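You operate a simulated robot arm through the tools that you are given. There is no shell and no other tool. Be economical: measure what you need, move in short steps, check, and stop when the job is done.

You are at the controls of a simulated two-armed robot. One attempt, no reset.

JOB
Take the beige cloth from the top of the wooden counter and lay it out flat on the top of the grey counter board.

Only the result counts: the job must be done as asked and must still hold three seconds after the hand-in. Knocking over, shifting, dropping, spilling or breaking anything else fails it. Flat cloth is picked up by pressing the open fingertips on it (5 to 10 N) and closing them slowly along it; thin cloth reads only 2 to 8 mm in the jaws.

ROBOT AND FRAMES
Two 7-joint arms with two-finger parallel grippers on one trunk, on a base that drives. Base frame: it is fixed to the floor where the robot stands at the start and does not move with it; the origin is under the middle of the robot, x ahead of it, y to its left, z up. Readings come in cm, degrees, newtons and seconds.
The left shoulder is at the start at [5, 16.8, 115.7], the right one opposite. With the tool pointing down near the work surface each hand reaches from about 10 to 64 cm from the robot's upright axis, wherever it stands, measured 20 degrees to its own side. Places, roughly: top of the grey counter board [60, 160, 110]. Payload 1.57 kg a hand.
Tool frame (each hand has its own): the origin (TCP) lies between the finger pads and is the grasp point; the fingertips stand 3 cm ahead of it; z points along the fingers, y is the line along which they close. Largest opening 8 cm; finger width 1.7, thickness 1.2; the body of the gripper, 4 by 8.2 cm, starts 8 cm behind the TCP.
Orientation is that of the tool frame in the base frame, as [roll, pitch, yaw] about the fixed x, y, z axes, in that order (R = Rz(yaw) Ry(pitch) Rx(roll)). With the fingers straight down and closing along the base's y, the tool's x points along the base's -x, its y along +y and its z along -z.

CONTROLS
- The arms move only by the tool servo_tool. It takes "left_commands", "right_commands" or both (then of equal length, played together; a hand with none holds still); each is one flat list of numbers, 7 for each row, row after row: the shift along the tool's x, y, z in cm, then the turn, a rotation vector about the tool's x, y, z in degrees, then the finger opening in cm, from 0 to 8. In form: [tx, ty, tz, rx, ry, rz, jaw, tx, ty, tz, rx, ry, rz, jaw, ...]. A call has 1 to 20 rows; each row shifts and turns the commanded pose from where the row before left it, along the tool's axes as they then stand. A row lasts 0.2 s, in which the tool goes at most 5 cm and 8.6 degrees; a call with a longer step from one row to the next is refused whole, and so is a gripper value outside its range. A pose out of reach is approached as far as the arm can. The call stops where the force on the tool passes 40 N (or 10 N more than at its start, if that is more) or the arm is blocked; 0.2 s more then pass. Each finger travels about 4.5 cm/s and halts on what it meets, pressing with about 35 N; the grip force reading is that of the motor and also rises with nothing between the fingers. The clock runs only during rows and for 0.2 s after the last one: add rows that do not move to give the fingers time. The reply holds the time, the measured pose of the TCP, the force on the tool along the base axes, the opening and the grip force, in the units named above and with some noise, with the torque about the TCP (base axes, N m) and any sound that the robot's microphone picked up.
- Cameras (640 x 400 px; columns grow to the right, rows downward): "scene" is now at [12.92, 1.63, 137.72]; the picture's right is [0.19, -0.98, 0.00], its down [-0.49, -0.09, -0.87] and it looks along [0.85, 0.16, -0.50] (base axes); focal length 218 px, centre (320, 200). "left" rides on the left gripper at [7.2, 0.7, -12.2] in its tool frame; the picture's right is [-0.09, 1.00, 0.00], its down [-0.84, -0.08, -0.54] and it looks along [-0.54, -0.05, 0.84] (tool axes); focal length 238 px, centre (320, 200). "right" rides on the right gripper at [7.2, -0.7, -12.2] in its tool frame; the picture's right is [0.09, 1.00, 0.00], its down [-0.84, 0.08, -0.54] and it looks along [-0.54, 0.05, 0.84] (tool axes); focal length 238 px, centre (320, 200). There is no depth. A picture from a camera that has moved, and an enlarged one, comes with that camera's place and axes in the base frame and with its lens.
- grab_frame(camera): a new picture of that camera. No time passes.
- lift_body(by): slides the trunk up (or, below 0, down) by that many cm; the arms and the scene camera ride with it, the base frame stays. It gives what a move gives, with no picture.
- drive_base(legs): drives the robot by 1 to 6 legs, each [ahead, left, turn to the left] in cm, cm and degrees, along the robot's own axes; the way and the turn of a leg run together, so that a leg with both is an arc; at most 150 cm and 180 degrees a leg. The arms and the cameras ride along, it lands a little off, and it stops where it bumps. It gives what a move gives.
- pan_tilt(pan, tilt): turns the head with the scene camera to pan (to the left, within 80 degrees either way) and tilt (down, from -29 to 69), counted from straight ahead of the robot. It gives what a move gives.
- zoom(camera, box): a new picture of the part [left, top, right, bottom] of that camera's present view, enlarged. No time passes.
- job_done(): hands the job in; it is judged then, once.

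Work in short steps. Places have to be worked out from the pictures, the camera data and where the tool is seen: move nearer, look again, correct. Check each grasp and each placing, and mend what went wrong. You have 120 turns and 92 pictures in all, those below and enlarged ones among them. Open the grippers and draw the arms clear of the work before you hand the job in, unless the task says otherwise; then end with one line.

The tools are called after "Call:" as a command line: name --argument value ..., lists and objects as JSON in quotes. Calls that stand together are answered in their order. servo_tool: Moves the arms, as the interface text tells. Its arguments: {"type":"object","properties":{"left_commands":{"type":"array","items":{"type":"number"}},"right_commands":{"type":"array","items":{"type":"number"}}},"required":[]} The other tools are called the same way: lift_body (by) slides the trunk up or down; drive_base (legs) drives the base; pan_tilt (pan, tilt) turns the head that bears the scene camera; grab_frame (camera) takes a picture; zoom (camera, box) takes an enlarged picture of a part of a camera's view; job_done () hands the job in.

At the start:

```text
clock: 0.0
left_tcp_pos: [42.22, 38.12, 123.43]
left_tool_rot: [-180.0, 0.0, -179.9]
left_wrist_force: [-0.1, 0.1, -0.2]
left_moment: [-0.01, -0.04, -0.01]
left_finger_gap: 8.0
left_grasp_force: 0.1
right_tcp_pos: [28.27, -2.51, 126.48]
right_tool_rot: [179.9, 0.1, 180.0]
right_wrist_force: [0.1, 0.3, -0.1]
right_moment: [0.01, -0.01, -0.02]
right_finger_gap: 7.99
right_grasp_force: 0.1
trunk travel left (down, up): [-32.5, 11.8]
robot x, y, heading: [-0.01, 0.09, 0.1]
head pan, tilt: [10.9, 29.9]
```

scene: 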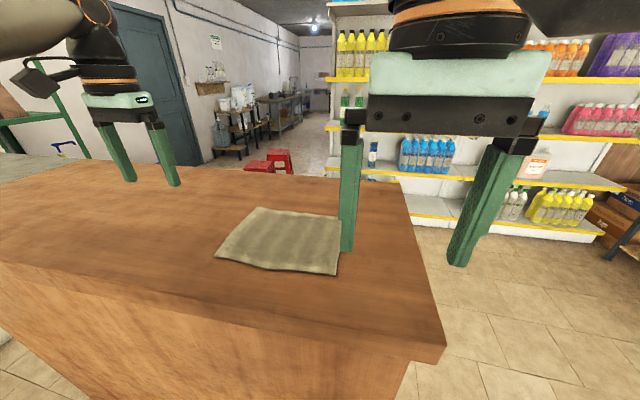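
right: 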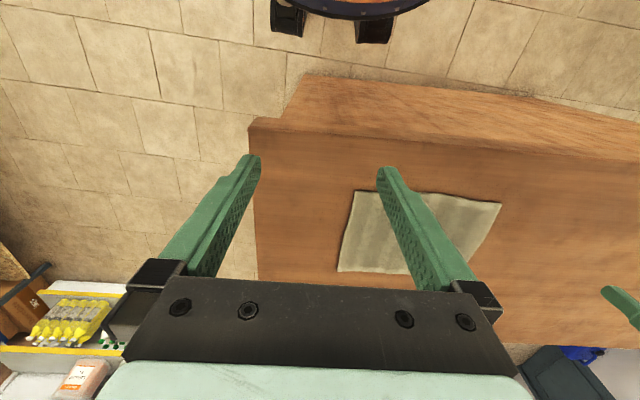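
left: 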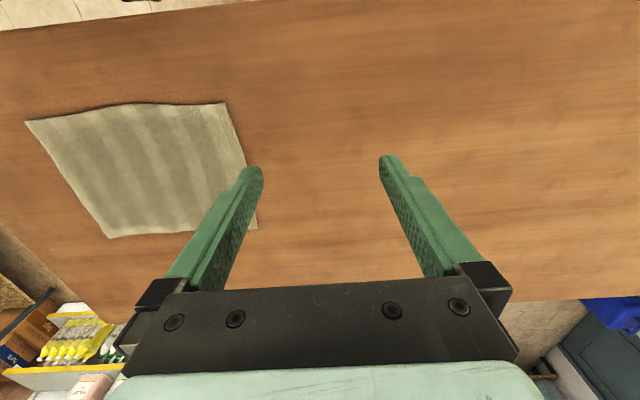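

The cloth lies roughly at x 43–65, y 4–31. I'll look to the left at the grey counter first.

Call:
pan_tilt --pan 65 --tilt 25

Call:
grab_frame --camera "scene"

```text
clock: 1.2
left_tcp_pos: [42.25, 38.05, 123.42]
left_tool_rot: [179.9, 0.0, -179.9]
left_wrist_force: [0.8, -0.2, 0.5]
left_moment: [-0.01, -0.02, -0.01]
left_finger_gap: 7.99
left_grasp_force: 0.1
right_tcp_pos: [28.68, -2.38, 126.4]
right_tool_rot: [179.9, -0.1, 179.1]
right_wrist_force: [47.0, 38.4, 4.6]
right_moment: [-5.41, 6.82, -2.67]
right_finger_gap: 8.0
right_grasp_force: 0.1
trunk travel left (down, up): [-32.5, 11.8]
robot x, y, heading: [0.14, 0.06, 0.1]
head pan, tilt: [65.0, 25.0]
```

```text
88 pictures are left
camera scene: at [11.38, 5.47, 138.46], right [0.6, -0.8, 0.0], down [-0.34, -0.26, -0.9], along [0.72, 0.55, -0.43], focal length 218 px, centre (320, 200)
```

scene: 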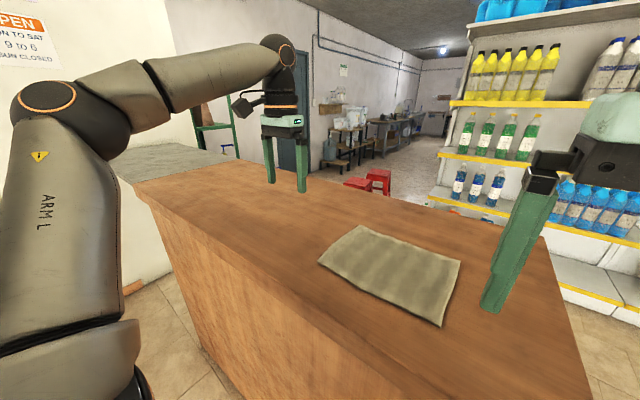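

The right hand reads a force and the head stopped at about 37°: the head seems to press on the right arm. I pan back.

Call:
pan_tilt --pan 10.9 --tilt 29.9

Call:
grab_frame --camera "left"

```text
clock: 2.5
left_tcp_pos: [42.32, 38.01, 123.43]
left_tool_rot: [-180.0, 0.0, -179.9]
left_wrist_force: [0.4, -0.4, 0.4]
left_moment: [0.01, 0.01, -0.02]
left_finger_gap: 8.0
left_grasp_force: 0.0
right_tcp_pos: [28.2, -2.47, 126.62]
right_tool_rot: [179.9, 0.0, -179.8]
right_wrist_force: [-0.6, -0.2, -0.2]
right_moment: [0.03, -0.02, -0.02]
right_finger_gap: 7.99
right_grasp_force: 0.0
trunk travel left (down, up): [-32.5, 11.8]
robot x, y, heading: [0.01, 0.02, -0.1]
head pan, tilt: [10.9, 29.9]
```

```text
87 pictures are left
camera left: at [35.08, 38.91, 135.52], right [0.09, 1.0, 0.0], down [0.84, -0.08, 0.54], along [0.54, -0.05, -0.84], focal length 238 px, centre (320, 200)
```

left: 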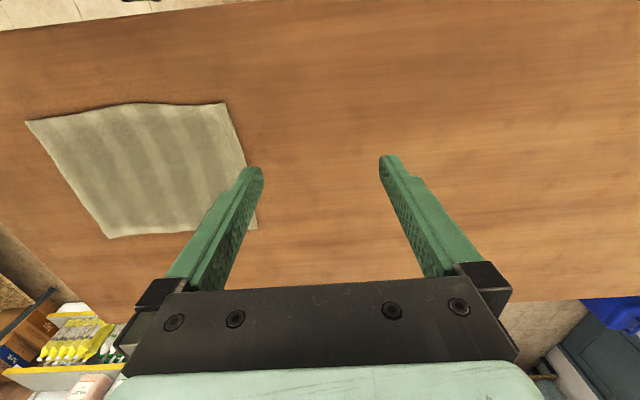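

Intersecting rays from both cameras puts the cloth at z≈107, x 39.5–58, y 3.5–27. I move the right hand out to the right so the head can turn freely.

Call:
servo_tool --right_commands '[0, -4, 0, 0, 0, 0, 8, 0, -4, 0, 0, 0, 0, 8, 0, -4, 0, 0, 0, 0, 8, 0, -4, 0, 0, 0, 0, 8, 0, -4, 0, 0, 0, 0, 8, 0, -4, 0, 0, 0, 0, 8]'

Call:
pan_tilt --pan 60 --tilt 25

Call:
grab_frame --camera "scene"

```text
clock: 3.9
left_tcp_pos: [42.22, 38.0, 123.37]
left_tool_rot: [-180.0, 0.0, -180.0]
left_wrist_force: [0.0, 0.3, 0.9]
left_moment: [-0.01, -0.03, 0.01]
left_finger_gap: 7.99
left_grasp_force: 0.0
right_tcp_pos: [28.07, -26.52, 126.61]
right_tool_rot: [180.0, 0.1, -179.9]
right_wrist_force: [0.2, 0.0, -0.3]
right_moment: [-0.01, -0.01, -0.02]
right_finger_gap: 7.99
right_grasp_force: 0.1
trunk travel left (down, up): [-32.5, 11.8]
robot x, y, heading: [-0.21, -0.16, -0.0]
head pan, tilt: [10.9, 29.9]
```

```text
clock: 5.0
left_tcp_pos: [42.22, 38.01, 123.39]
left_tool_rot: [-179.9, 0.0, -179.9]
left_wrist_force: [0.7, 0.6, 0.2]
left_moment: [-0.02, 0.0, -0.04]
left_finger_gap: 7.99
left_grasp_force: 0.0
right_tcp_pos: [28.18, -26.39, 126.53]
right_tool_rot: [180.0, 0.0, 180.0]
right_wrist_force: [0.5, -0.5, -1.4]
right_moment: [0.0, -0.02, 0.01]
right_finger_gap: 7.99
right_grasp_force: 0.1
trunk travel left (down, up): [-32.5, 11.8]
robot x, y, heading: [-0.18, 0.13, 0.1]
head pan, tilt: [60.0, 25.0]
```

```text
86 pictures are left
camera scene: at [8.64, 7.9, 138.49], right [0.87, -0.5, 0.0], down [-0.21, -0.37, -0.91], along [0.45, 0.78, -0.42], focal length 218 px, centre (320, 200)
```

scene: 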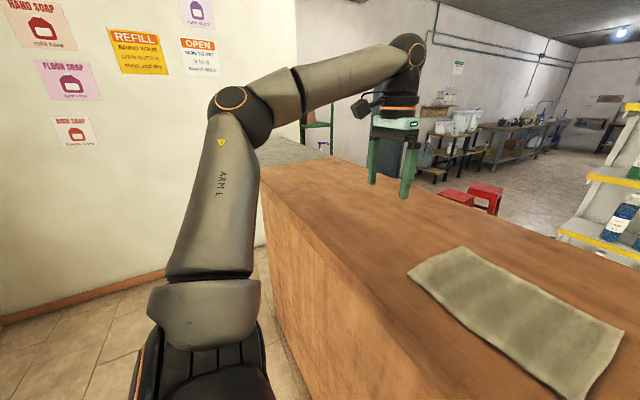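

Grey board begins at about y≈120, wall near y≈203, floor clear. Now I bring both hands above the near corners of the cloth, and look.

Call:
servo_tool --left_commands '[0, -3.6, 0, 0, 0, 0, 4, 0, -3.6, 0, 0, 0, 0, 4, 0, -3.6, 0, 0, 0, 0, 4, 0.4, -3.5, 0, 0, 0, 0, 4, 0, 0, 2.5, 0, 0, 0, 4, 0, 0, 2.5, 0, 0, 0, 4, 0, 0, 2.5, 0, 0, 0, 4, 0, 0, 0, 0, 0, 0, 4, 0, 0, 0, 0, 0, 0, 4]' --right_commands '[-1.7, 4.1, 0, 0, 0, 0, 4, -1.7, 4.1, 0, 0, 0, 0, 4, -1.7, 4.1, 0, 0, 0, 0, 4, -1.7, 4.1, 0, 0, 0, 0, 4, -1.7, 4.1, 1.5, 0, 0, 0, 4, -1.7, 4.1, 2, 0, 0, 0, 4, -1.7, 4.1, 2, 0, 0, 0, 4, -1.7, 4.1, 2, 0, 0, 0, 4, 0, 0, 3, 0, 0, 0, 4]'

Call:
grab_frame --camera "left"

Call:
grab_frame --camera "right"

```text
clock: 7.0
left_tcp_pos: [42.01, 23.7, 115.71]
left_tool_rot: [-180.0, 0.0, -179.9]
left_wrist_force: [-0.2, -0.9, 0.3]
left_moment: [0.03, 0.03, -0.03]
left_finger_gap: 4.02
left_grasp_force: 0.1
right_tcp_pos: [41.9, 6.54, 116.14]
right_tool_rot: [179.9, 0.0, -180.0]
right_wrist_force: [-0.1, 0.3, 0.7]
right_moment: [0.0, 0.0, 0.01]
right_finger_gap: 3.98
right_grasp_force: 0.1
trunk travel left (down, up): [-32.5, 11.8]
robot x, y, heading: [0.09, -0.06, 0.0]
head pan, tilt: [60.0, 25.0]
```

```text
85 pictures are left
camera left: at [34.79, 24.5, 127.84], right [0.09, 1.0, 0.0], down [0.84, -0.08, 0.54], along [0.54, -0.05, -0.84], focal length 238 px, centre (320, 200)
```

left: 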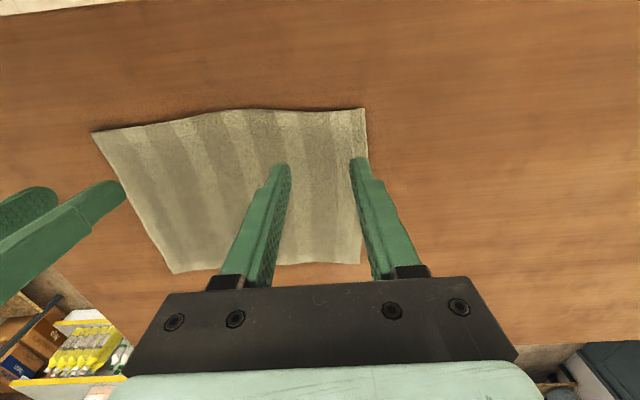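

```text
84 pictures are left
camera right: at [34.77, 5.87, 128.32], right [-0.09, 1.0, 0.0], down [0.84, 0.08, 0.54], along [0.54, 0.05, -0.84], focal length 238 px, centre (320, 200)
```

right: 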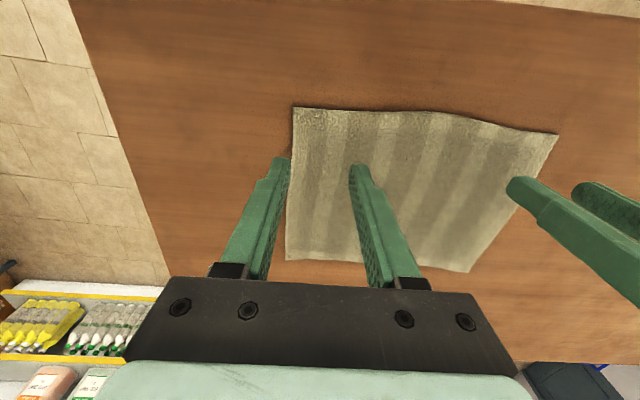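

Corners: left-near (39.4, 27.9), right-near (39.3, 4.0). I shift hands toward the near edge and lower to just above the cloth.

Call:
servo_tool --left_commands '[1.2, 0.3, 1.5, 0, 0, 0, 4, 0, 0, 1.5, 0, 0, 0, 4, 0, 0, 1, 0, 0, 0, 4, 0, 0, 0, 0, 0, 0, 4]' --right_commands '[1.1, 1.2, 1.7, 0, 0, 0, 4, 0, 0, 1.7, 0, 0, 0, 4, 0, 0, 1, 0, 0, 0, 4, 0, 0, 0, 0, 0, 0, 4]'

Call:
grab_frame --camera "right"

```text
clock: 8.0
left_tcp_pos: [40.76, 24.15, 111.87]
left_tool_rot: [-180.0, 0.0, -180.0]
left_wrist_force: [-0.1, -0.2, 0.7]
left_moment: [0.0, 0.01, 0.02]
left_finger_gap: 4.0
left_grasp_force: 0.0
right_tcp_pos: [40.76, 7.71, 111.75]
right_tool_rot: [179.9, 0.0, 180.0]
right_wrist_force: [0.2, 0.8, 0.1]
right_moment: [0.06, 0.0, 0.02]
right_finger_gap: 4.01
right_grasp_force: 0.1
trunk travel left (down, up): [-32.5, 11.8]
robot x, y, heading: [0.22, -0.27, 0.1]
head pan, tilt: [60.0, 25.0]
```

```text
83 pictures are left
camera right: at [33.64, 7.06, 123.88], right [-0.09, 1.0, 0.0], down [0.84, 0.08, 0.54], along [0.54, 0.05, -0.84], focal length 238 px, centre (320, 200)
```

right: 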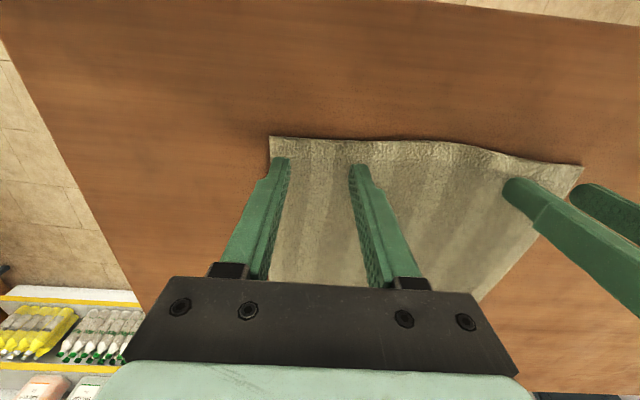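

Positions look right. I lower further in small steps.

Call:
servo_tool --left_commands '[0, 0, 0.4, 0, 0, 0, 4, 0, 0, 0.4, 0, 0, 0, 4, 0, 0, 0.4, 0, 0, 0, 4, 0, 0, 0.3, 0, 0, 0, 4, 0, 0, 0.2, 0, 0, 0, 4]' --right_commands '[0, 0, 0.4, 0, 0, 0, 4, 0, 0, 0.4, 0, 0, 0, 4, 0, 0, 0.4, 0, 0, 0, 4, 0, 0, 0.2, 0, 0, 0, 4, 0, 0, 0.2, 0, 0, 0, 4]'

```text
clock: 9.2
left_tcp_pos: [40.82, 23.97, 110.36]
left_tool_rot: [-179.9, 0.1, -179.9]
left_wrist_force: [1.0, 0.3, 6.1]
left_moment: [0.0, -0.01, 0.02]
left_finger_gap: 4.0
left_grasp_force: 0.1
right_tcp_pos: [40.82, 7.72, 110.18]
right_tool_rot: [179.7, 0.3, 179.8]
right_wrist_force: [4.4, 1.8, 14.3]
right_moment: [0.04, -0.08, 0.02]
right_finger_gap: 4.02
right_grasp_force: 0.0
trunk travel left (down, up): [-32.5, 11.8]
robot x, y, heading: [-0.44, 0.09, 0.2]
head pan, tilt: [60.0, 25.0]
```

Both tips touch (surface ≈107.2). Right is a bit heavy; ease it by 0.15 and close slowly.

Call:
servo_tool --left_commands '[0, 0, 0.05, 0, 0, 0, 4, 0, 0, 0, 0, 0, 0, 3.7, 0, 0, 0, 0, 0, 0, 3.4, 0, 0, 0, 0, 0, 0, 3.1, 0, 0, 0, 0, 0, 0, 2.8, 0, 0, 0, 0, 0, 0, 2.5, 0, 0, 0, 0, 0, 0, 2.2, 0, 0, 0, 0, 0, 0, 1.9, 0, 0, 0, 0, 0, 0, 1.6, 0, 0, 0, 0, 0, 0, 1.3, 0, 0, 0, 0, 0, 0, 1, 0, 0, 0, 0, 0, 0, 0.7, 0, 0, 0, 0, 0, 0, 0.4, 0, 0, 0, 0, 0, 0, 0.1, 0, 0, 0, 0, 0, 0, 0, 0, 0, 0, 0, 0, 0, 0]' --right_commands '[0, 0, -0.15, 0, 0, 0, 4, 0, 0, 0, 0, 0, 0, 3.7, 0, 0, 0, 0, 0, 0, 3.4, 0, 0, 0, 0, 0, 0, 3.1, 0, 0, 0, 0, 0, 0, 2.8, 0, 0, 0, 0, 0, 0, 2.5, 0, 0, 0, 0, 0, 0, 2.2, 0, 0, 0, 0, 0, 0, 1.9, 0, 0, 0, 0, 0, 0, 1.6, 0, 0, 0, 0, 0, 0, 1.3, 0, 0, 0, 0, 0, 0, 1, 0, 0, 0, 0, 0, 0, 0.7, 0, 0, 0, 0, 0, 0, 0.4, 0, 0, 0, 0, 0, 0, 0.1, 0, 0, 0, 0, 0, 0, 0, 0, 0, 0, 0, 0, 0, 0]'

Call:
grab_frame --camera "right"

Call:
grab_frame --camera "left"

```text
clock: 12.6
left_tcp_pos: [40.58, 23.98, 110.34]
left_tool_rot: [-179.9, 0.2, -180.0]
left_wrist_force: [1.1, -15.8, 16.9]
left_moment: [-0.47, 0.0, 0.02]
left_finger_gap: 0.78
left_grasp_force: 27.2
right_tcp_pos: [40.55, 7.72, 110.44]
right_tool_rot: [179.6, 0.1, -179.8]
right_wrist_force: [-1.7, 17.9, 6.7]
right_moment: [0.58, 0.06, 0.03]
right_finger_gap: 0.4
right_grasp_force: 24.4
trunk travel left (down, up): [-32.5, 11.8]
robot x, y, heading: [0.04, -0.04, 0.1]
head pan, tilt: [60.0, 25.0]
```

```text
82 pictures are left
camera right: at [33.38, 7.03, 122.52], right [-0.09, 1.0, 0.01], down [0.84, 0.07, 0.54], along [0.54, 0.06, -0.84], focal length 238 px, centre (320, 200)
```

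right: 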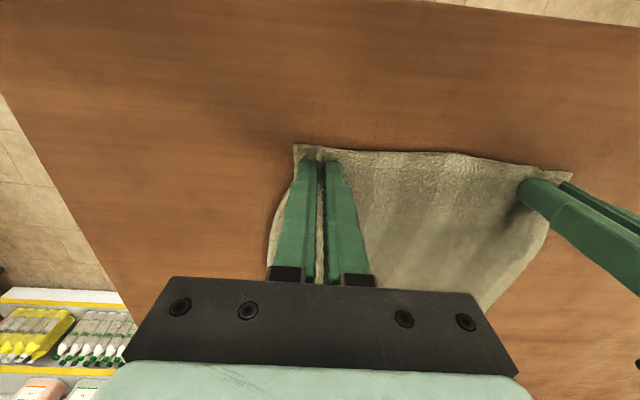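

```text
81 pictures are left
camera left: at [33.34, 24.79, 122.36], right [0.09, 1.0, 0.0], down [0.83, -0.08, 0.55], along [0.54, -0.05, -0.84], focal length 238 px, centre (320, 200)
```

left: 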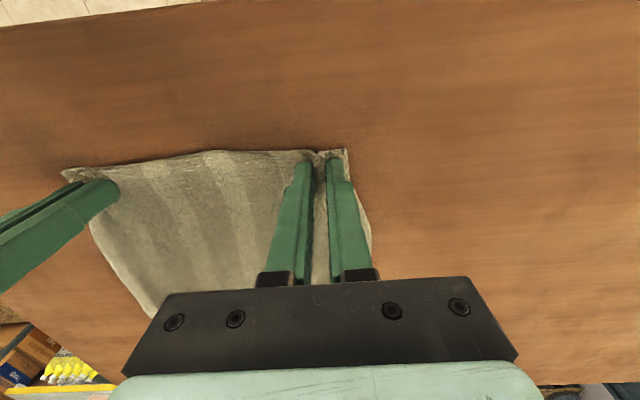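

Both hands hold pinched cloth (0.78 and 0.4 cm). I ease the tension and lift by arms a little, then check.

Call:
servo_tool --left_commands '[0, -0.1, -0.5, 0, 0, 0, 0, 0, -0.1, -1, 0, 0, 0, 0, 0, -0.1, -1.5, 0, 0, 0, 0, 0, 0, -2, 0, 0, 0, 0, 0, 0, -2, 0, 0, 0, 0, 0, 0, -2, 0, 0, 0, 0]' --right_commands '[0, 0.1, -0.5, 0, 0, 0, 0, 0, 0.1, -1, 0, 0, 0, 0, 0, 0.1, -1.5, 0, 0, 0, 0, 0, 0, -2, 0, 0, 0, 0, 0, 0, -2, 0, 0, 0, 0, 0, 0, -2, 0, 0, 0, 0]'

Call:
lift_body --by 11

Call:
pan_tilt --pan 12 --tilt 35

Call:
grab_frame --camera "scene"

```text
clock: 14.0
left_tcp_pos: [40.69, 23.82, 119.16]
left_tool_rot: [-180.0, -0.1, -179.9]
left_wrist_force: [0.4, -9.7, -0.3]
left_moment: [-0.29, 0.02, 0.01]
left_finger_gap: 0.64
left_grasp_force: 26.9
right_tcp_pos: [40.66, 7.86, 119.37]
right_tool_rot: [179.9, 0.0, -179.9]
right_wrist_force: [0.5, 10.0, 0.6]
right_moment: [0.26, -0.03, 0.06]
right_finger_gap: 0.39
right_grasp_force: 24.8
trunk travel left (down, up): [-32.5, 11.8]
robot x, y, heading: [-0.26, 0.36, -0.0]
head pan, tilt: [60.0, 25.0]
```

```text
clock: 15.4
left_tcp_pos: [40.81, 23.78, 130.12]
left_tool_rot: [180.0, -0.1, -179.9]
left_wrist_force: [0.8, -9.6, 0.0]
left_moment: [-0.29, -0.04, -0.01]
left_finger_gap: 0.69
left_grasp_force: 26.7
right_tcp_pos: [40.77, 8.02, 130.21]
right_tool_rot: [179.8, 0.0, 179.9]
right_wrist_force: [-1.2, 10.0, 0.2]
right_moment: [0.3, -0.02, 0.04]
right_finger_gap: 0.33
right_grasp_force: 24.6
trunk travel left (down, up): [-43.5, 0.8]
robot x, y, heading: [0.07, 0.23, -0.1]
head pan, tilt: [60.0, 25.0]
```

```text
clock: 16.6
left_tcp_pos: [40.63, 23.88, 130.14]
left_tool_rot: [-179.9, 0.1, -179.9]
left_wrist_force: [0.3, -10.0, 0.2]
left_moment: [-0.33, 0.0, 0.02]
left_finger_gap: 0.71
left_grasp_force: 26.2
right_tcp_pos: [40.77, 7.97, 130.27]
right_tool_rot: [179.9, 0.0, -180.0]
right_wrist_force: [0.1, 9.3, -1.3]
right_moment: [0.34, -0.01, 0.04]
right_finger_gap: 0.38
right_grasp_force: 25.3
trunk travel left (down, up): [-43.5, 0.8]
robot x, y, heading: [0.21, 0.34, 0.0]
head pan, tilt: [12.0, 35.0]
```

```text
80 pictures are left
camera scene: at [12.64, 1.76, 147.92], right [0.21, -0.98, 0.0], down [-0.56, -0.12, -0.82], along [0.8, 0.17, -0.57], focal length 218 px, centre (320, 200)
```

scene: 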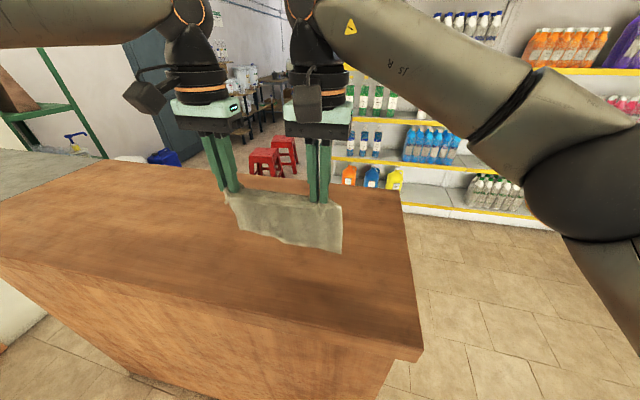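

Cloth hangs cleanly. Raise the hands 7 cm more and ease tension, then drive left along the counter partway and look.

Call:
servo_tool --left_commands '[0, -0.1, -1.5, 0, 0, 0, 0, 0, -0.1, -2, 0, 0, 0, 0, 0, 0, -2, 0, 0, 0, 0, 0, 0, -1.5, 0, 0, 0, 0]' --right_commands '[0, 0.1, -1.5, 0, 0, 0, 0, 0, 0.1, -2, 0, 0, 0, 0, 0, 0, -2, 0, 0, 0, 0, 0, 0, -1.5, 0, 0, 0, 0]'

Call:
drive_base --legs '[[0, 70, 0]]'

Call:
pan_tilt --pan 45 --tilt 35

Call:
grab_frame --camera "scene"

```text
clock: 17.6
left_tcp_pos: [40.6, 23.69, 137.14]
left_tool_rot: [-180.0, 0.0, -179.9]
left_wrist_force: [0.0, -5.3, 0.3]
left_moment: [-0.18, 0.01, -0.02]
left_finger_gap: 0.61
left_grasp_force: 25.7
right_tcp_pos: [40.67, 8.23, 137.31]
right_tool_rot: [-180.0, 0.1, -179.9]
right_wrist_force: [0.5, 5.7, -1.1]
right_moment: [0.16, 0.0, 0.03]
right_finger_gap: 0.36
right_grasp_force: 24.9
trunk travel left (down, up): [-43.5, 0.8]
robot x, y, heading: [-0.02, 0.1, 0.0]
head pan, tilt: [12.0, 35.0]
```

```text
clock: 21.5
left_tcp_pos: [40.77, 93.86, 137.09]
left_tool_rot: [-179.9, 0.1, -180.0]
left_wrist_force: [-0.2, -4.8, 0.3]
left_moment: [-0.16, 0.01, 0.01]
left_finger_gap: 0.6
left_grasp_force: 25.8
right_tcp_pos: [40.68, 78.45, 137.22]
right_tool_rot: [179.9, 0.1, 180.0]
right_wrist_force: [-0.1, 4.1, 0.2]
right_moment: [0.13, 0.02, 0.03]
right_finger_gap: 0.35
right_grasp_force: 24.6
trunk travel left (down, up): [-43.5, 0.8]
robot x, y, heading: [-0.13, 70.2, -0.0]
head pan, tilt: [12.0, 35.0]
```

```text
clock: 22.4
left_tcp_pos: [40.73, 93.78, 137.12]
left_tool_rot: [180.0, 0.0, 180.0]
left_wrist_force: [0.0, -3.8, 0.5]
left_moment: [-0.09, 0.06, -0.03]
left_finger_gap: 0.6
left_grasp_force: 25.6
right_tcp_pos: [40.71, 78.34, 137.26]
right_tool_rot: [180.0, 0.1, -180.0]
right_wrist_force: [-0.3, 4.3, 0.3]
right_moment: [0.12, 0.02, 0.05]
right_finger_gap: 0.35
right_grasp_force: 24.8
trunk travel left (down, up): [-43.5, 0.8]
robot x, y, heading: [-0.14, 69.96, 0.3]
head pan, tilt: [45.0, 35.0]
```

```text
79 pictures are left
camera scene: at [10.29, 76.3, 147.92], right [0.71, -0.71, 0.0], down [-0.41, -0.41, -0.82], along [0.58, 0.58, -0.57], focal length 218 px, centre (320, 200)
```

scene: 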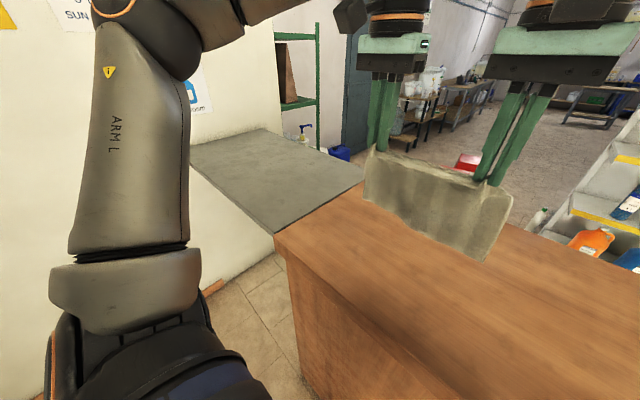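

Board estimated x≈31–72, y≈113–185, z≈110, and it is empty. Cloth hangs clear; drive 58 cm further left.

Call:
drive_base --legs '[[0, 58, 0]]'

Call:
grab_frame --camera "scene"

Call:
grab_frame --camera "left"

```text
clock: 25.8
left_tcp_pos: [40.66, 152.28, 137.11]
left_tool_rot: [179.9, 0.0, -179.9]
left_wrist_force: [0.1, -4.1, -1.2]
left_moment: [-0.13, 0.0, 0.05]
left_finger_gap: 0.6
left_grasp_force: 26.1
right_tcp_pos: [40.84, 136.76, 137.21]
right_tool_rot: [179.9, 0.0, -180.0]
right_wrist_force: [0.0, 4.4, -0.1]
right_moment: [0.12, 0.0, 0.06]
right_finger_gap: 0.36
right_grasp_force: 24.0
trunk travel left (down, up): [-43.5, 0.8]
robot x, y, heading: [0.14, 128.63, -0.3]
head pan, tilt: [45.0, 35.0]
```

```text
78 pictures are left
camera scene: at [10.3, 134.76, 147.92], right [0.71, -0.71, 0.0], down [-0.41, -0.41, -0.82], along [0.58, 0.58, -0.57], focal length 218 px, centre (320, 200)
```

scene: 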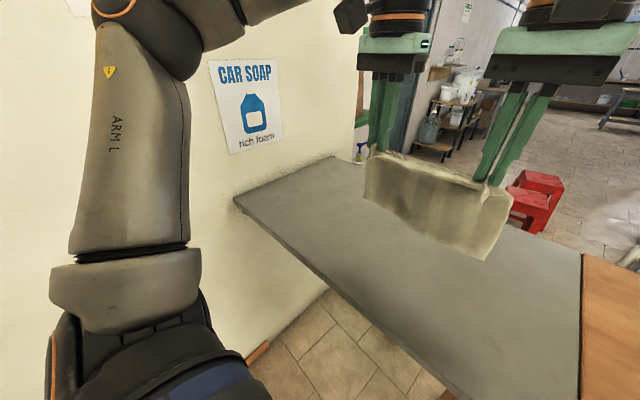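

```text
77 pictures are left
camera left: at [33.58, 153.12, 149.24], right [0.09, 1.0, 0.0], down [0.84, -0.08, 0.54], along [0.54, -0.05, -0.84], focal length 238 px, centre (320, 200)
```

left: 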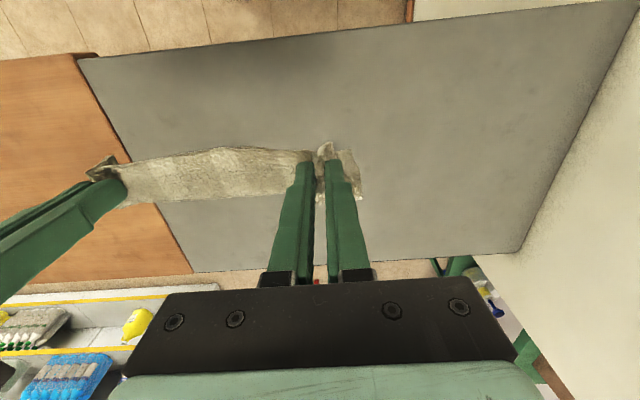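

Board spans x 32–77, y 118–193. I move both hands forward 15 cm and lower 5 cm, then look.

Call:
servo_tool --left_commands '[-2.5, 0, 0, 0, 0, 0, 0, -2.5, 0, 0, 0, 0, 0, 0, -2.5, 0, 0, 0, 0, 0, 0, -2.5, 0, 0, 0, 0, 0, 0, -2.5, 0, 0, 0, 0, 0, 0, -2.5, 0, 0, 0, 0, 0, 0, 0, 0, 1.5, 0, 0, 0, 0, 0, 0, 1.5, 0, 0, 0, 0, 0, 0, 1.5, 0, 0, 0, 0, 0, 0, 0, 0, 0, 0, 0]' --right_commands '[-2.5, 0, 0, 0, 0, 0, 0, -2.5, 0, 0, 0, 0, 0, 0, -2.5, 0, 0, 0, 0, 0, 0, -2.5, 0, 0, 0, 0, 0, 0, -2.5, 0, 0, 0, 0, 0, 0, -2.5, 0, 0, 0, 0, 0, 0, 0, 0, 1.5, 0, 0, 0, 0, 0, 0, 1.5, 0, 0, 0, 0, 0, 0, 1.5, 0, 0, 0, 0, 0, 0, 0, 0, 0, 0, 0]'

Call:
pan_tilt --pan 20 --tilt 35

Call:
grab_frame --camera "scene"

```text
clock: 28.0
left_tcp_pos: [49.63, 155.68, 128.16]
left_tool_rot: [-179.9, 0.0, -179.8]
left_wrist_force: [-0.8, 0.4, 0.6]
left_moment: [0.01, 0.01, -0.01]
left_finger_gap: 0.54
left_grasp_force: 25.8
left hand out of reach, approached as far as the arm can: row 2, 3, 4, 5, 6
right_tcp_pos: [47.58, 133.28, 129.44]
right_tool_rot: [179.9, 0.0, -180.0]
right_wrist_force: [-0.1, 0.5, 0.2]
right_moment: [0.02, 0.01, 0.02]
right_finger_gap: 0.01
right_grasp_force: 20.8
right hand out of reach, approached as far as the arm can: row 1, 2, 3, 4, 5, 6
trunk travel left (down, up): [-43.5, 0.8]
robot x, y, heading: [-0.03, 128.68, -0.1]
head pan, tilt: [45.0, 35.0]
```

```text
clock: 28.9
left_tcp_pos: [49.73, 155.64, 128.04]
left_tool_rot: [180.0, -0.1, 179.9]
left_wrist_force: [1.0, -0.5, -0.9]
left_moment: [0.0, -0.01, 0.02]
left_finger_gap: 0.57
left_grasp_force: 25.3
right_tcp_pos: [47.49, 133.28, 129.33]
right_tool_rot: [179.9, 0.0, -180.0]
right_wrist_force: [-0.4, -0.1, 0.3]
right_moment: [0.0, 0.01, -0.02]
right_finger_gap: 0.03
right_grasp_force: 21.3
trunk travel left (down, up): [-43.5, 0.8]
robot x, y, heading: [0.15, 128.51, 0.3]
head pan, tilt: [20.0, 35.0]
```

```text
76 pictures are left
camera scene: at [12.35, 131.52, 147.92], right [0.34, -0.94, 0.0], down [-0.54, -0.2, -0.82], along [0.77, 0.28, -0.57], focal length 218 px, centre (320, 200)
```

scene: 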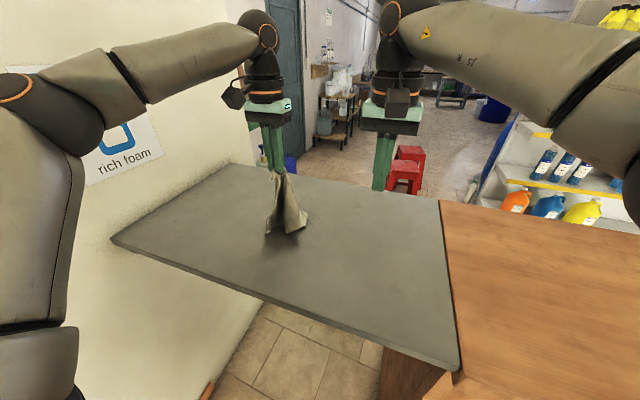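

The lateral reach at this height was too little: hands drifted apart and the right one lost its grip; the cloth hangs from the left. I move the right hand aside, then lift the left and lay it diagonally by dragging.

Call:
servo_tool --right_commands '[0, -4, 0, 0, 0, 0, 0, 0, -4, 0, 0, 0, 0, 0, 0, -4, 0, 0, 0, 0, 0, 1, -4, 0, 0, 0, 0, 0, 4, 0, 0, 0, 0, 0, 2, 4, 0, 0, 0, 0, 0, 2, 4, 0, 0, 0, 0, 0, 2]' --left_commands '[1.5, 0, -1, 0, 0, 0, 0, 1.5, 0, -1, 0, 0, 0, 0, 1.5, -2, -2, 0, 0, 0, 0, 1.5, -3, -2, 0, 0, 0, 0, 1.5, -3, -2, 0, 0, 0, 0, 1.5, -3, -2, 0, 0, 0, 0, 0, -3, -1, 0, 0, 0, 0]'

Call:
grab_frame --camera "scene"

Call:
grab_frame --camera "left"

```text
clock: 30.4
left_tcp_pos: [37.95, 145.21, 136.46]
left_tool_rot: [-180.0, 0.2, -179.9]
left_wrist_force: [-0.5, -0.1, -0.3]
left_moment: [0.04, 0.02, 0.07]
left_finger_gap: 0.52
left_grasp_force: 25.4
left hand out of reach, approached as far as the arm can: row 5, 6, 7
right_tcp_pos: [34.69, 117.28, 129.13]
right_tool_rot: [179.9, -0.1, -179.9]
right_wrist_force: [-0.1, 0.8, 0.2]
right_moment: [-0.01, 0.0, 0.01]
right_finger_gap: 2.0
right_grasp_force: 0.1
trunk travel left (down, up): [-43.5, 0.8]
robot x, y, heading: [0.37, 128.79, -0.0]
head pan, tilt: [20.0, 35.0]
```

```text
75 pictures are left
camera scene: at [12.38, 131.53, 147.91], right [0.34, -0.94, 0.0], down [-0.54, -0.2, -0.82], along [0.77, 0.28, -0.57], focal length 218 px, centre (320, 200)
```

scene: 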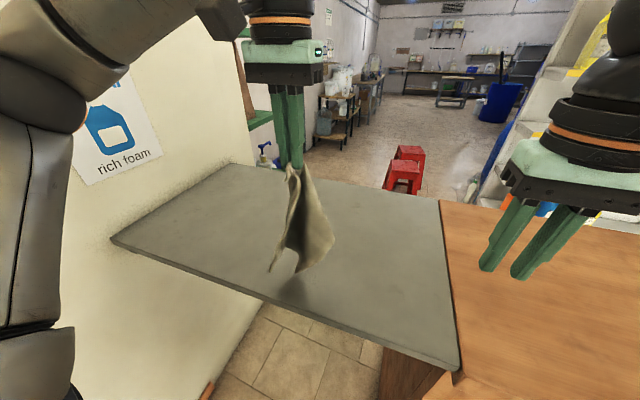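

```text
74 pictures are left
camera left: at [30.73, 146.02, 148.5], right [0.09, 1.0, 0.0], down [0.84, -0.07, 0.54], along [0.54, -0.05, -0.84], focal length 238 px, centre (320, 200)
```

left: 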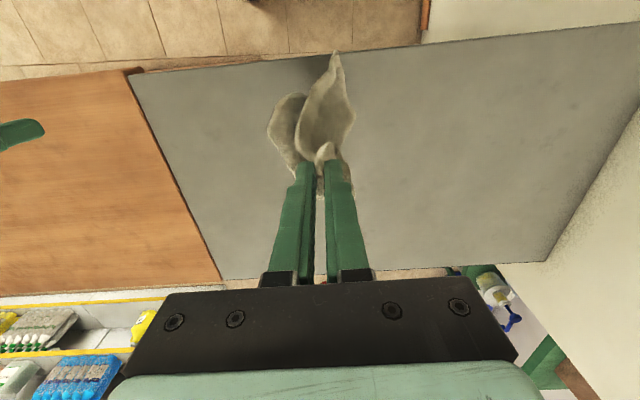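

The cloth hangs from the left hand with flaps toward the robot. I lay it by moving the hand forward and down, in a few stages.

Call:
servo_tool --left_commands '[-1, 0, 1, 0, 0, 0, 0, -1, 0, 1, 0, 0, 0, 0, -1, 0, 1, 0, 0, 0, 0, -1, 0, 1, 0, 0, 0, 0, -1, 0, 1, 0, 0, 0, 0, -1, 0, 1, 0, 0, 0, 0]'

Call:
lift_body --by -6

Call:
grab_frame --camera "scene"

```text
clock: 31.9
left_tcp_pos: [43.68, 146.03, 130.27]
left_tool_rot: [179.9, 0.1, -180.0]
left_wrist_force: [-0.3, 0.1, 1.0]
left_moment: [0.0, 0.01, 0.01]
left_finger_gap: 0.52
left_grasp_force: 25.5
left hand out of reach, approached as far as the arm can: row 5
right_tcp_pos: [34.8, 117.34, 129.19]
right_tool_rot: [180.0, -0.1, -180.0]
right_wrist_force: [0.4, -0.3, -0.5]
right_moment: [0.0, -0.02, -0.02]
right_finger_gap: 2.01
right_grasp_force: 0.2
trunk travel left (down, up): [-43.5, 0.8]
robot x, y, heading: [0.21, 128.44, -0.1]
head pan, tilt: [20.0, 35.0]
```

```text
clock: 32.9
left_tcp_pos: [43.69, 145.98, 124.32]
left_tool_rot: [-180.0, 0.1, 180.0]
left_wrist_force: [0.7, 0.0, 0.6]
left_moment: [0.01, 0.02, -0.01]
left_finger_gap: 0.55
left_grasp_force: 25.6
right_tcp_pos: [34.63, 117.28, 123.13]
right_tool_rot: [179.9, 0.0, 180.0]
right_wrist_force: [-0.1, 0.2, 0.3]
right_moment: [0.0, 0.01, -0.01]
right_finger_gap: 2.0
right_grasp_force: 0.1
trunk travel left (down, up): [-37.5, 6.8]
robot x, y, heading: [0.04, 128.54, -0.2]
head pan, tilt: [20.0, 35.0]
```

```text
73 pictures are left
camera scene: at [12.33, 131.51, 141.92], right [0.34, -0.94, 0.0], down [-0.54, -0.2, -0.82], along [0.77, 0.28, -0.57], focal length 218 px, centre (320, 200)
```

scene: 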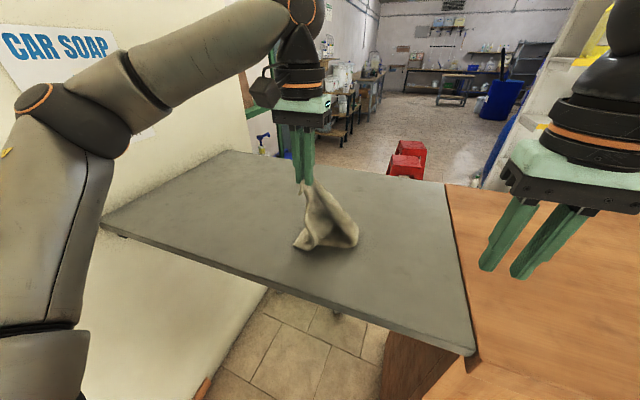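

Bottom rests on the board. Continue forward and down to just above the surface.

Call:
servo_tool --left_commands '[-2, 0, 0.8, 0, 0, 0, 0, -2, 0, 0.8, 0, 0, 0, 0, -2, 0, 1, 0, 0, 0, 0, -2, 0, 1.5, 0, 0, 0, 0, -2, 0, 1.5, 0, 0, 0, 0, -1.5, 0, 1.5, 0, 0, 0, 0, -1, 0, 1.5, 0, 0, 0, 0, 0, 0, 1, 0, 0, 0, 0]'

Call:
grab_frame --camera "scene"

Call:
grab_frame --camera "left"

```text
clock: 34.6
left_tcp_pos: [50.33, 149.43, 117.95]
left_tool_rot: [180.0, 0.0, -180.0]
left_wrist_force: [-0.1, 1.3, -0.6]
left_moment: [-0.01, -0.01, 0.0]
left_finger_gap: 0.55
left_grasp_force: 25.6
left hand out of reach, approached as far as the arm can: row 1, 2, 3, 4, 5, 6
right_tcp_pos: [34.7, 117.23, 123.17]
right_tool_rot: [179.9, 0.0, 180.0]
right_wrist_force: [-0.1, 0.7, 0.0]
right_moment: [0.0, -0.02, 0.03]
right_finger_gap: 2.02
right_grasp_force: 0.0
trunk travel left (down, up): [-37.5, 6.8]
robot x, y, heading: [-0.07, 128.45, 0.1]
head pan, tilt: [20.0, 35.0]
```

```text
72 pictures are left
camera scene: at [12.35, 131.51, 141.92], right [0.34, -0.94, 0.0], down [-0.54, -0.2, -0.82], along [0.77, 0.28, -0.57], focal length 218 px, centre (320, 200)
```

scene: 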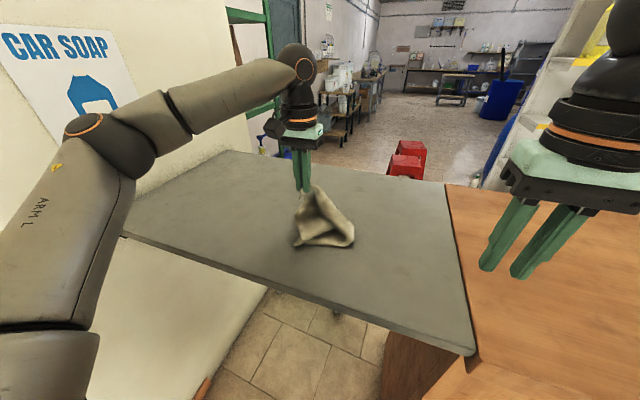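

```text
71 pictures are left
camera left: at [43.1, 150.3, 130.06], right [0.09, 1.0, 0.0], down [0.84, -0.08, 0.54], along [0.54, -0.05, -0.84], focal length 238 px, centre (320, 200)
```

left: 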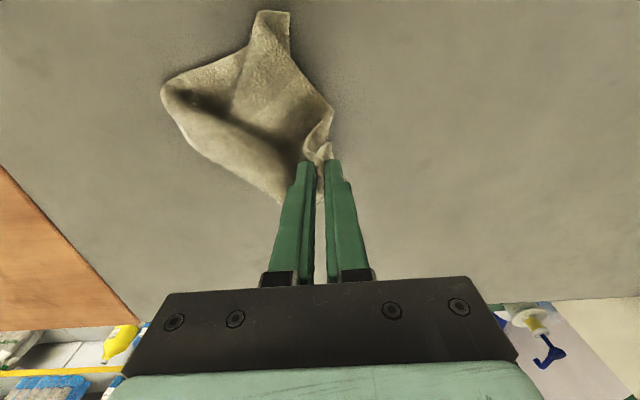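

Reach improves with the trunk higher (hand lower relative to shoulder). Raise the trunk fully, then continue forward-left and down.

Call:
lift_body --by 6.7

Call:
servo_tool --left_commands '[0, 0, 2, 0, 0, 0, 0, 0, 0, 2, 0, 0, 0, 0, 0, 0, 2, 0, 0, 0, 0, -1, 0.5, 1.5, 0, 0, 0, 0, -2, 1, 1.2, 0, 0, 0, 0, -2, 1, 1, 0, 0, 0, 0, -1, 1, 0.5, 0, 0, 0, 0, 0, 0, 0.5, 0, 0, 0, 0]'

Call:
grab_frame --camera "scene"

Call:
grab_frame --camera "left"

```text
clock: 35.7
left_tcp_pos: [50.29, 149.47, 124.57]
left_tool_rot: [-180.0, 0.1, -180.0]
left_wrist_force: [-0.4, -0.1, 0.3]
left_moment: [0.01, 0.01, 0.04]
left_finger_gap: 0.56
left_grasp_force: 26.0
right_tcp_pos: [34.69, 117.37, 129.97]
right_tool_rot: [179.9, 0.0, -180.0]
right_wrist_force: [0.1, -0.4, 0.1]
right_moment: [0.0, -0.01, 0.01]
right_finger_gap: 2.0
right_grasp_force: 0.0
trunk travel left (down, up): [-44.2, 0.1]
robot x, y, heading: [0.52, 128.53, 0.1]
head pan, tilt: [20.0, 35.0]
```

```text
clock: 37.5
left_tcp_pos: [54.39, 153.85, 114.14]
left_tool_rot: [-180.0, 0.2, -180.0]
left_wrist_force: [-1.1, 0.5, 0.2]
left_moment: [-0.01, -0.01, -0.01]
left_finger_gap: 0.55
left_grasp_force: 25.4
left hand out of reach, approached as far as the arm can: row 6, 7
right_tcp_pos: [34.66, 117.35, 129.82]
right_tool_rot: [179.9, 0.1, 180.0]
right_wrist_force: [-0.6, -0.8, 0.2]
right_moment: [0.02, 0.02, 0.03]
right_finger_gap: 1.98
right_grasp_force: 0.0
trunk travel left (down, up): [-44.2, 0.1]
robot x, y, heading: [0.16, 128.64, -0.0]
head pan, tilt: [20.0, 35.0]
```

```text
70 pictures are left
camera scene: at [12.34, 131.51, 148.62], right [0.34, -0.94, 0.0], down [-0.54, -0.2, -0.82], along [0.77, 0.28, -0.57], focal length 218 px, centre (320, 200)
```

scene: 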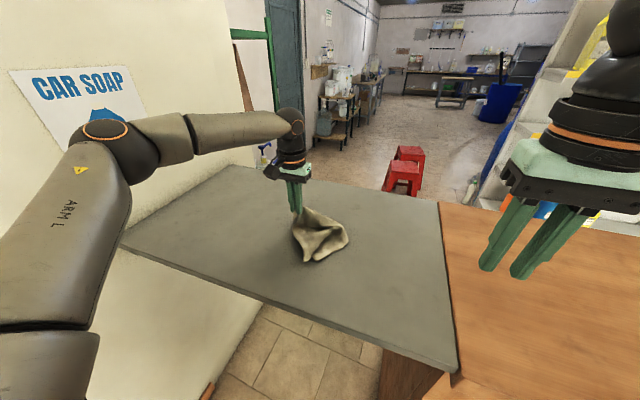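

```text
69 pictures are left
camera left: at [47.31, 154.72, 126.2], right [0.09, 1.0, 0.0], down [0.84, -0.08, 0.54], along [0.54, -0.05, -0.84], focal length 238 px, centre (320, 200)
```

left: 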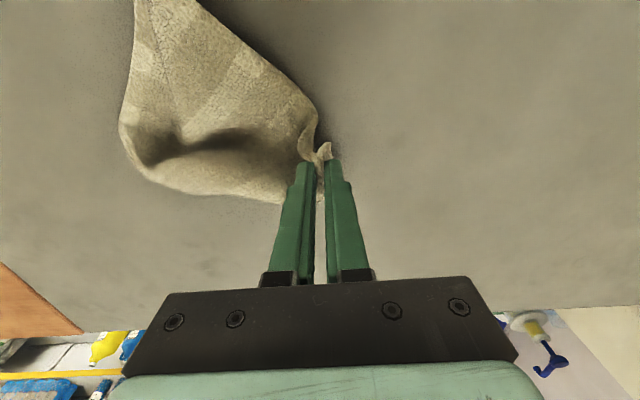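

Hand is just above the board. I drive the base left 14 cm to drag the cloth straight, then look closely.

Call:
drive_base --legs '[[0, 14, 0]]'

Call:
grab_frame --camera "left"

Call:
zoom --camera "scene" --box '[160, 120, 480, 320]'

```text
clock: 38.8
left_tcp_pos: [54.62, 167.92, 114.14]
left_tool_rot: [-179.8, 0.3, 179.9]
left_wrist_force: [-0.7, -0.2, -0.3]
left_moment: [-0.04, -0.01, 0.0]
left_finger_gap: 0.55
left_grasp_force: 25.7
right_tcp_pos: [34.56, 131.29, 129.86]
right_tool_rot: [179.9, -0.1, 179.9]
right_wrist_force: [-0.2, 0.0, 0.2]
right_moment: [0.0, 0.0, -0.02]
right_finger_gap: 1.98
right_grasp_force: 0.1
trunk travel left (down, up): [-44.2, 0.1]
robot x, y, heading: [-0.28, 142.52, 0.1]
head pan, tilt: [20.0, 35.0]
```

```text
68 pictures are left
camera left: at [47.37, 168.71, 126.18], right [0.09, 1.0, 0.0], down [0.83, -0.08, 0.54], along [0.54, -0.05, -0.84], focal length 238 px, centre (320, 200)
```

left: 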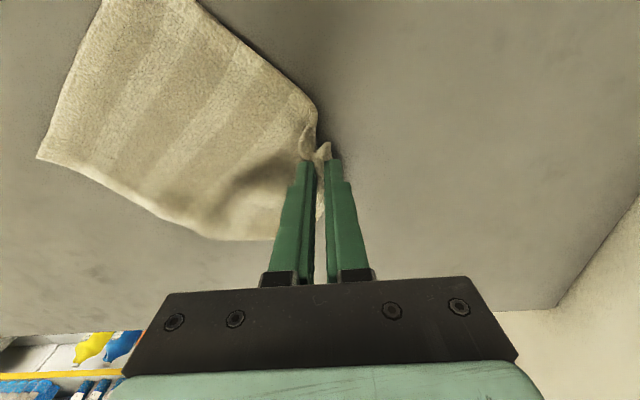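

```text
2.00 times, centred on (320, 220) of scene
camera zoom: at [12.37, 145.61, 148.62], right [0.34, -0.94, 0.0], down [-0.54, -0.2, -0.82], along [0.77, 0.28, -0.57], focal length 435 px, centre (320, 160)
```

zoom: 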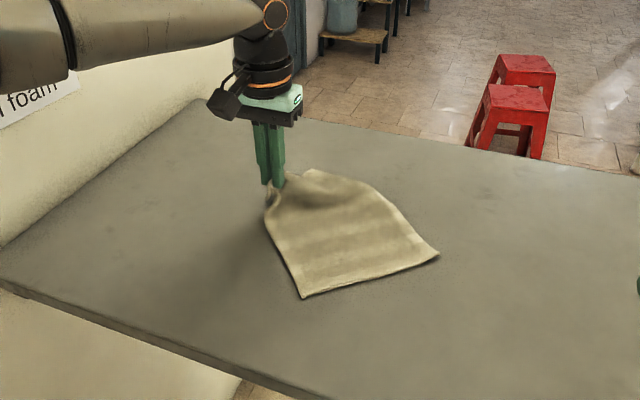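

The drag opened the cloth nicely; only the held end is wrinkled. To reach the far corner I may need to drive closer; I check the space in front of the base.

Call:
pan_tilt --pan -10 --tilt 69

Call:
grab_frame --camera "scene"

Call:
pan_tilt --pan 50 --tilt 60

Call:
grab_frame --camera "scene"

```text
clock: 39.8
left_tcp_pos: [54.58, 167.75, 114.09]
left_tool_rot: [-179.9, 0.3, 179.9]
left_wrist_force: [1.1, -0.9, -1.1]
left_moment: [-0.01, 0.01, 0.01]
left_finger_gap: 0.53
left_grasp_force: 25.3
right_tcp_pos: [34.62, 131.19, 129.93]
right_tool_rot: [180.0, 0.0, 179.9]
right_wrist_force: [0.6, 0.8, 0.0]
right_moment: [0.01, -0.01, 0.01]
right_finger_gap: 2.0
right_grasp_force: 0.1
trunk travel left (down, up): [-44.2, 0.1]
robot x, y, heading: [-0.66, 142.78, -0.4]
head pan, tilt: [-10.0, 68.8]
```

```text
66 pictures are left
camera scene: at [9.59, 141.56, 144.25], right [-0.17, -0.98, 0.0], down [-0.92, 0.16, -0.36], along [0.36, -0.06, -0.93], focal length 218 px, centre (320, 200)
```

scene: 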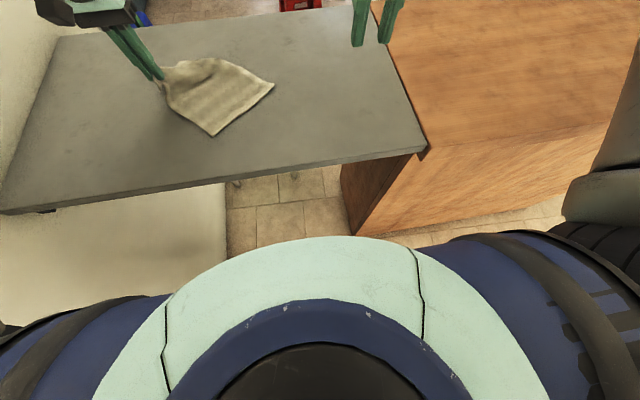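

```text
clock: 41.1
left_tcp_pos: [54.54, 167.8, 114.06]
left_tool_rot: [-179.9, 0.2, 179.9]
left_wrist_force: [0.9, -0.3, -0.3]
left_moment: [0.0, -0.02, 0.05]
left_finger_gap: 0.52
left_grasp_force: 25.8
right_tcp_pos: [34.57, 131.22, 129.78]
right_tool_rot: [179.9, -0.1, 179.9]
right_wrist_force: [0.1, 0.4, 1.2]
right_moment: [0.02, 0.01, 0.0]
right_finger_gap: 2.02
right_grasp_force: 0.0
trunk travel left (down, up): [-44.2, 0.1]
robot x, y, heading: [-0.19, 142.81, -0.2]
head pan, tilt: [50.0, 60.0]
```

```text
65 pictures are left
camera scene: at [8.38, 147.62, 145.19], right [0.76, -0.64, 0.0], down [-0.56, -0.66, -0.5], along [0.32, 0.38, -0.87], focal length 218 px, centre (320, 200)
```

scene: 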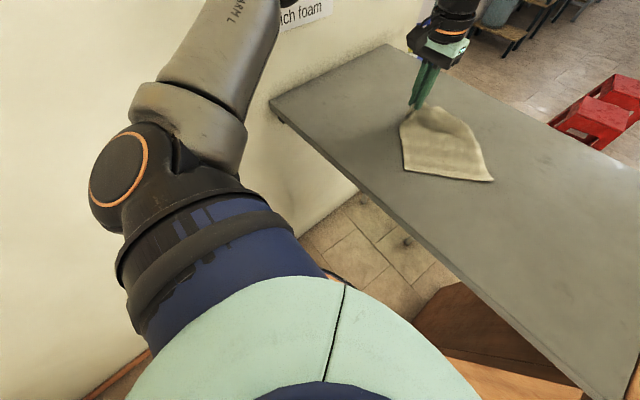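

The near corner A (≈(40,157)) is flat and accessible while the left holds H. Re-grasping edge H–A with both hands and re-hanging is the cleanest reset. I bring the right hand over A, turned 40° to match the edge.

Call:
servo_tool --right_commands '[-3, 1, 0, 0, 0, 0, 4, -3, 2, 0, 0, 0, 0, 4, -2.6, 4, 0, 0, 0, 0, 4, 0, 4, 0, 0, 0, 0, 4, 0, 4, 0, 0, 0, 0, 4, 0, 4, 0, 0, 0, 0, 4, 0, 4, 0, 0, 0, 0, 4, 0, 3.6, 0, 0, 0, 0, 4, 0, 0, 1, 0, 0, 8, 4, 0, 0, 2, 0, 0, 8, 4, 0, 0, 2, 0, 0, 8, 4, 0, 0, 2, 0, 0, 8, 4, 0, 0, 2, 0, 0, 8, 4]'

Call:
grab_frame --camera "right"

Call:
pan_tilt --pan 20 --tilt 40

Call:
grab_frame --camera "scene"

```text
clock: 43.9
left_tcp_pos: [54.53, 167.82, 114.04]
left_tool_rot: [-179.8, 0.2, 179.8]
left_wrist_force: [0.3, 0.2, 0.3]
left_moment: [-0.01, 0.0, -0.01]
left_finger_gap: 0.54
left_grasp_force: 25.7
right_tcp_pos: [43.21, 154.8, 120.55]
right_tool_rot: [179.8, -0.1, 139.8]
right_wrist_force: [-0.2, -0.2, -0.5]
right_moment: [0.01, -0.03, 0.03]
right_finger_gap: 4.0
right_grasp_force: 0.1
right hand out of reach, approached as far as the arm can: row 8
trunk travel left (down, up): [-44.2, 0.1]
robot x, y, heading: [0.35, 142.51, -0.2]
head pan, tilt: [50.0, 60.0]
```

```text
64 pictures are left
camera right: at [37.35, 158.91, 132.76], right [0.57, 0.82, 0.0], down [0.69, -0.48, 0.54], along [0.44, -0.31, -0.84], focal length 238 px, centre (320, 200)
```

right: 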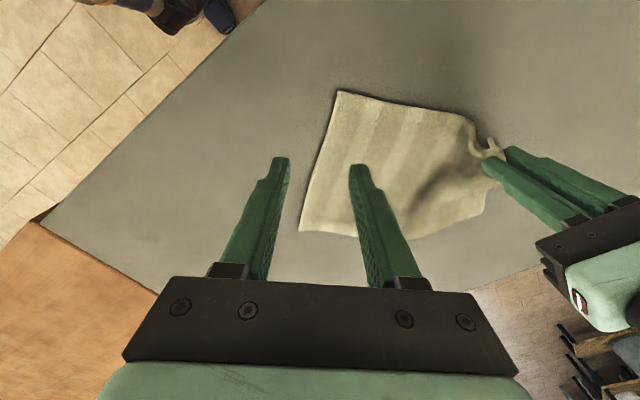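

```text
clock: 44.9
left_tcp_pos: [54.65, 167.8, 114.08]
left_tool_rot: [-179.9, 0.2, 179.9]
left_wrist_force: [-0.2, 0.4, 0.2]
left_moment: [0.01, -0.02, 0.02]
left_finger_gap: 0.53
left_grasp_force: 25.4
right_tcp_pos: [43.2, 154.77, 120.69]
right_tool_rot: [179.9, -0.2, 139.9]
right_wrist_force: [0.5, -0.5, 0.1]
right_moment: [-0.03, -0.03, -0.02]
right_finger_gap: 4.01
right_grasp_force: 0.0
trunk travel left (down, up): [-44.2, 0.1]
robot x, y, heading: [-0.09, 142.63, -0.2]
head pan, tilt: [20.0, 40.0]
```

```text
63 pictures are left
camera scene: at [12.08, 145.42, 147.86], right [0.34, -0.94, 0.0], down [-0.6, -0.22, -0.77], along [0.72, 0.26, -0.64], focal length 218 px, centre (320, 200)
```

scene: 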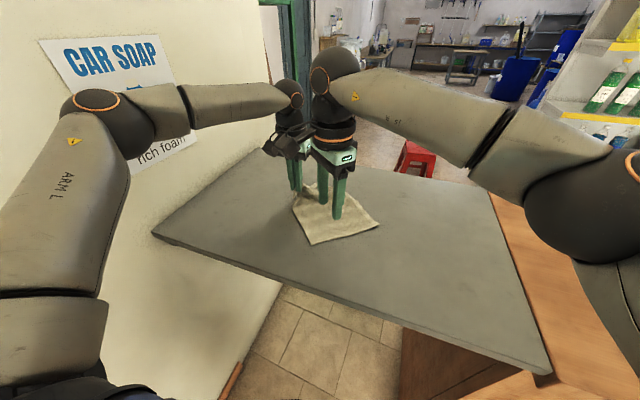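

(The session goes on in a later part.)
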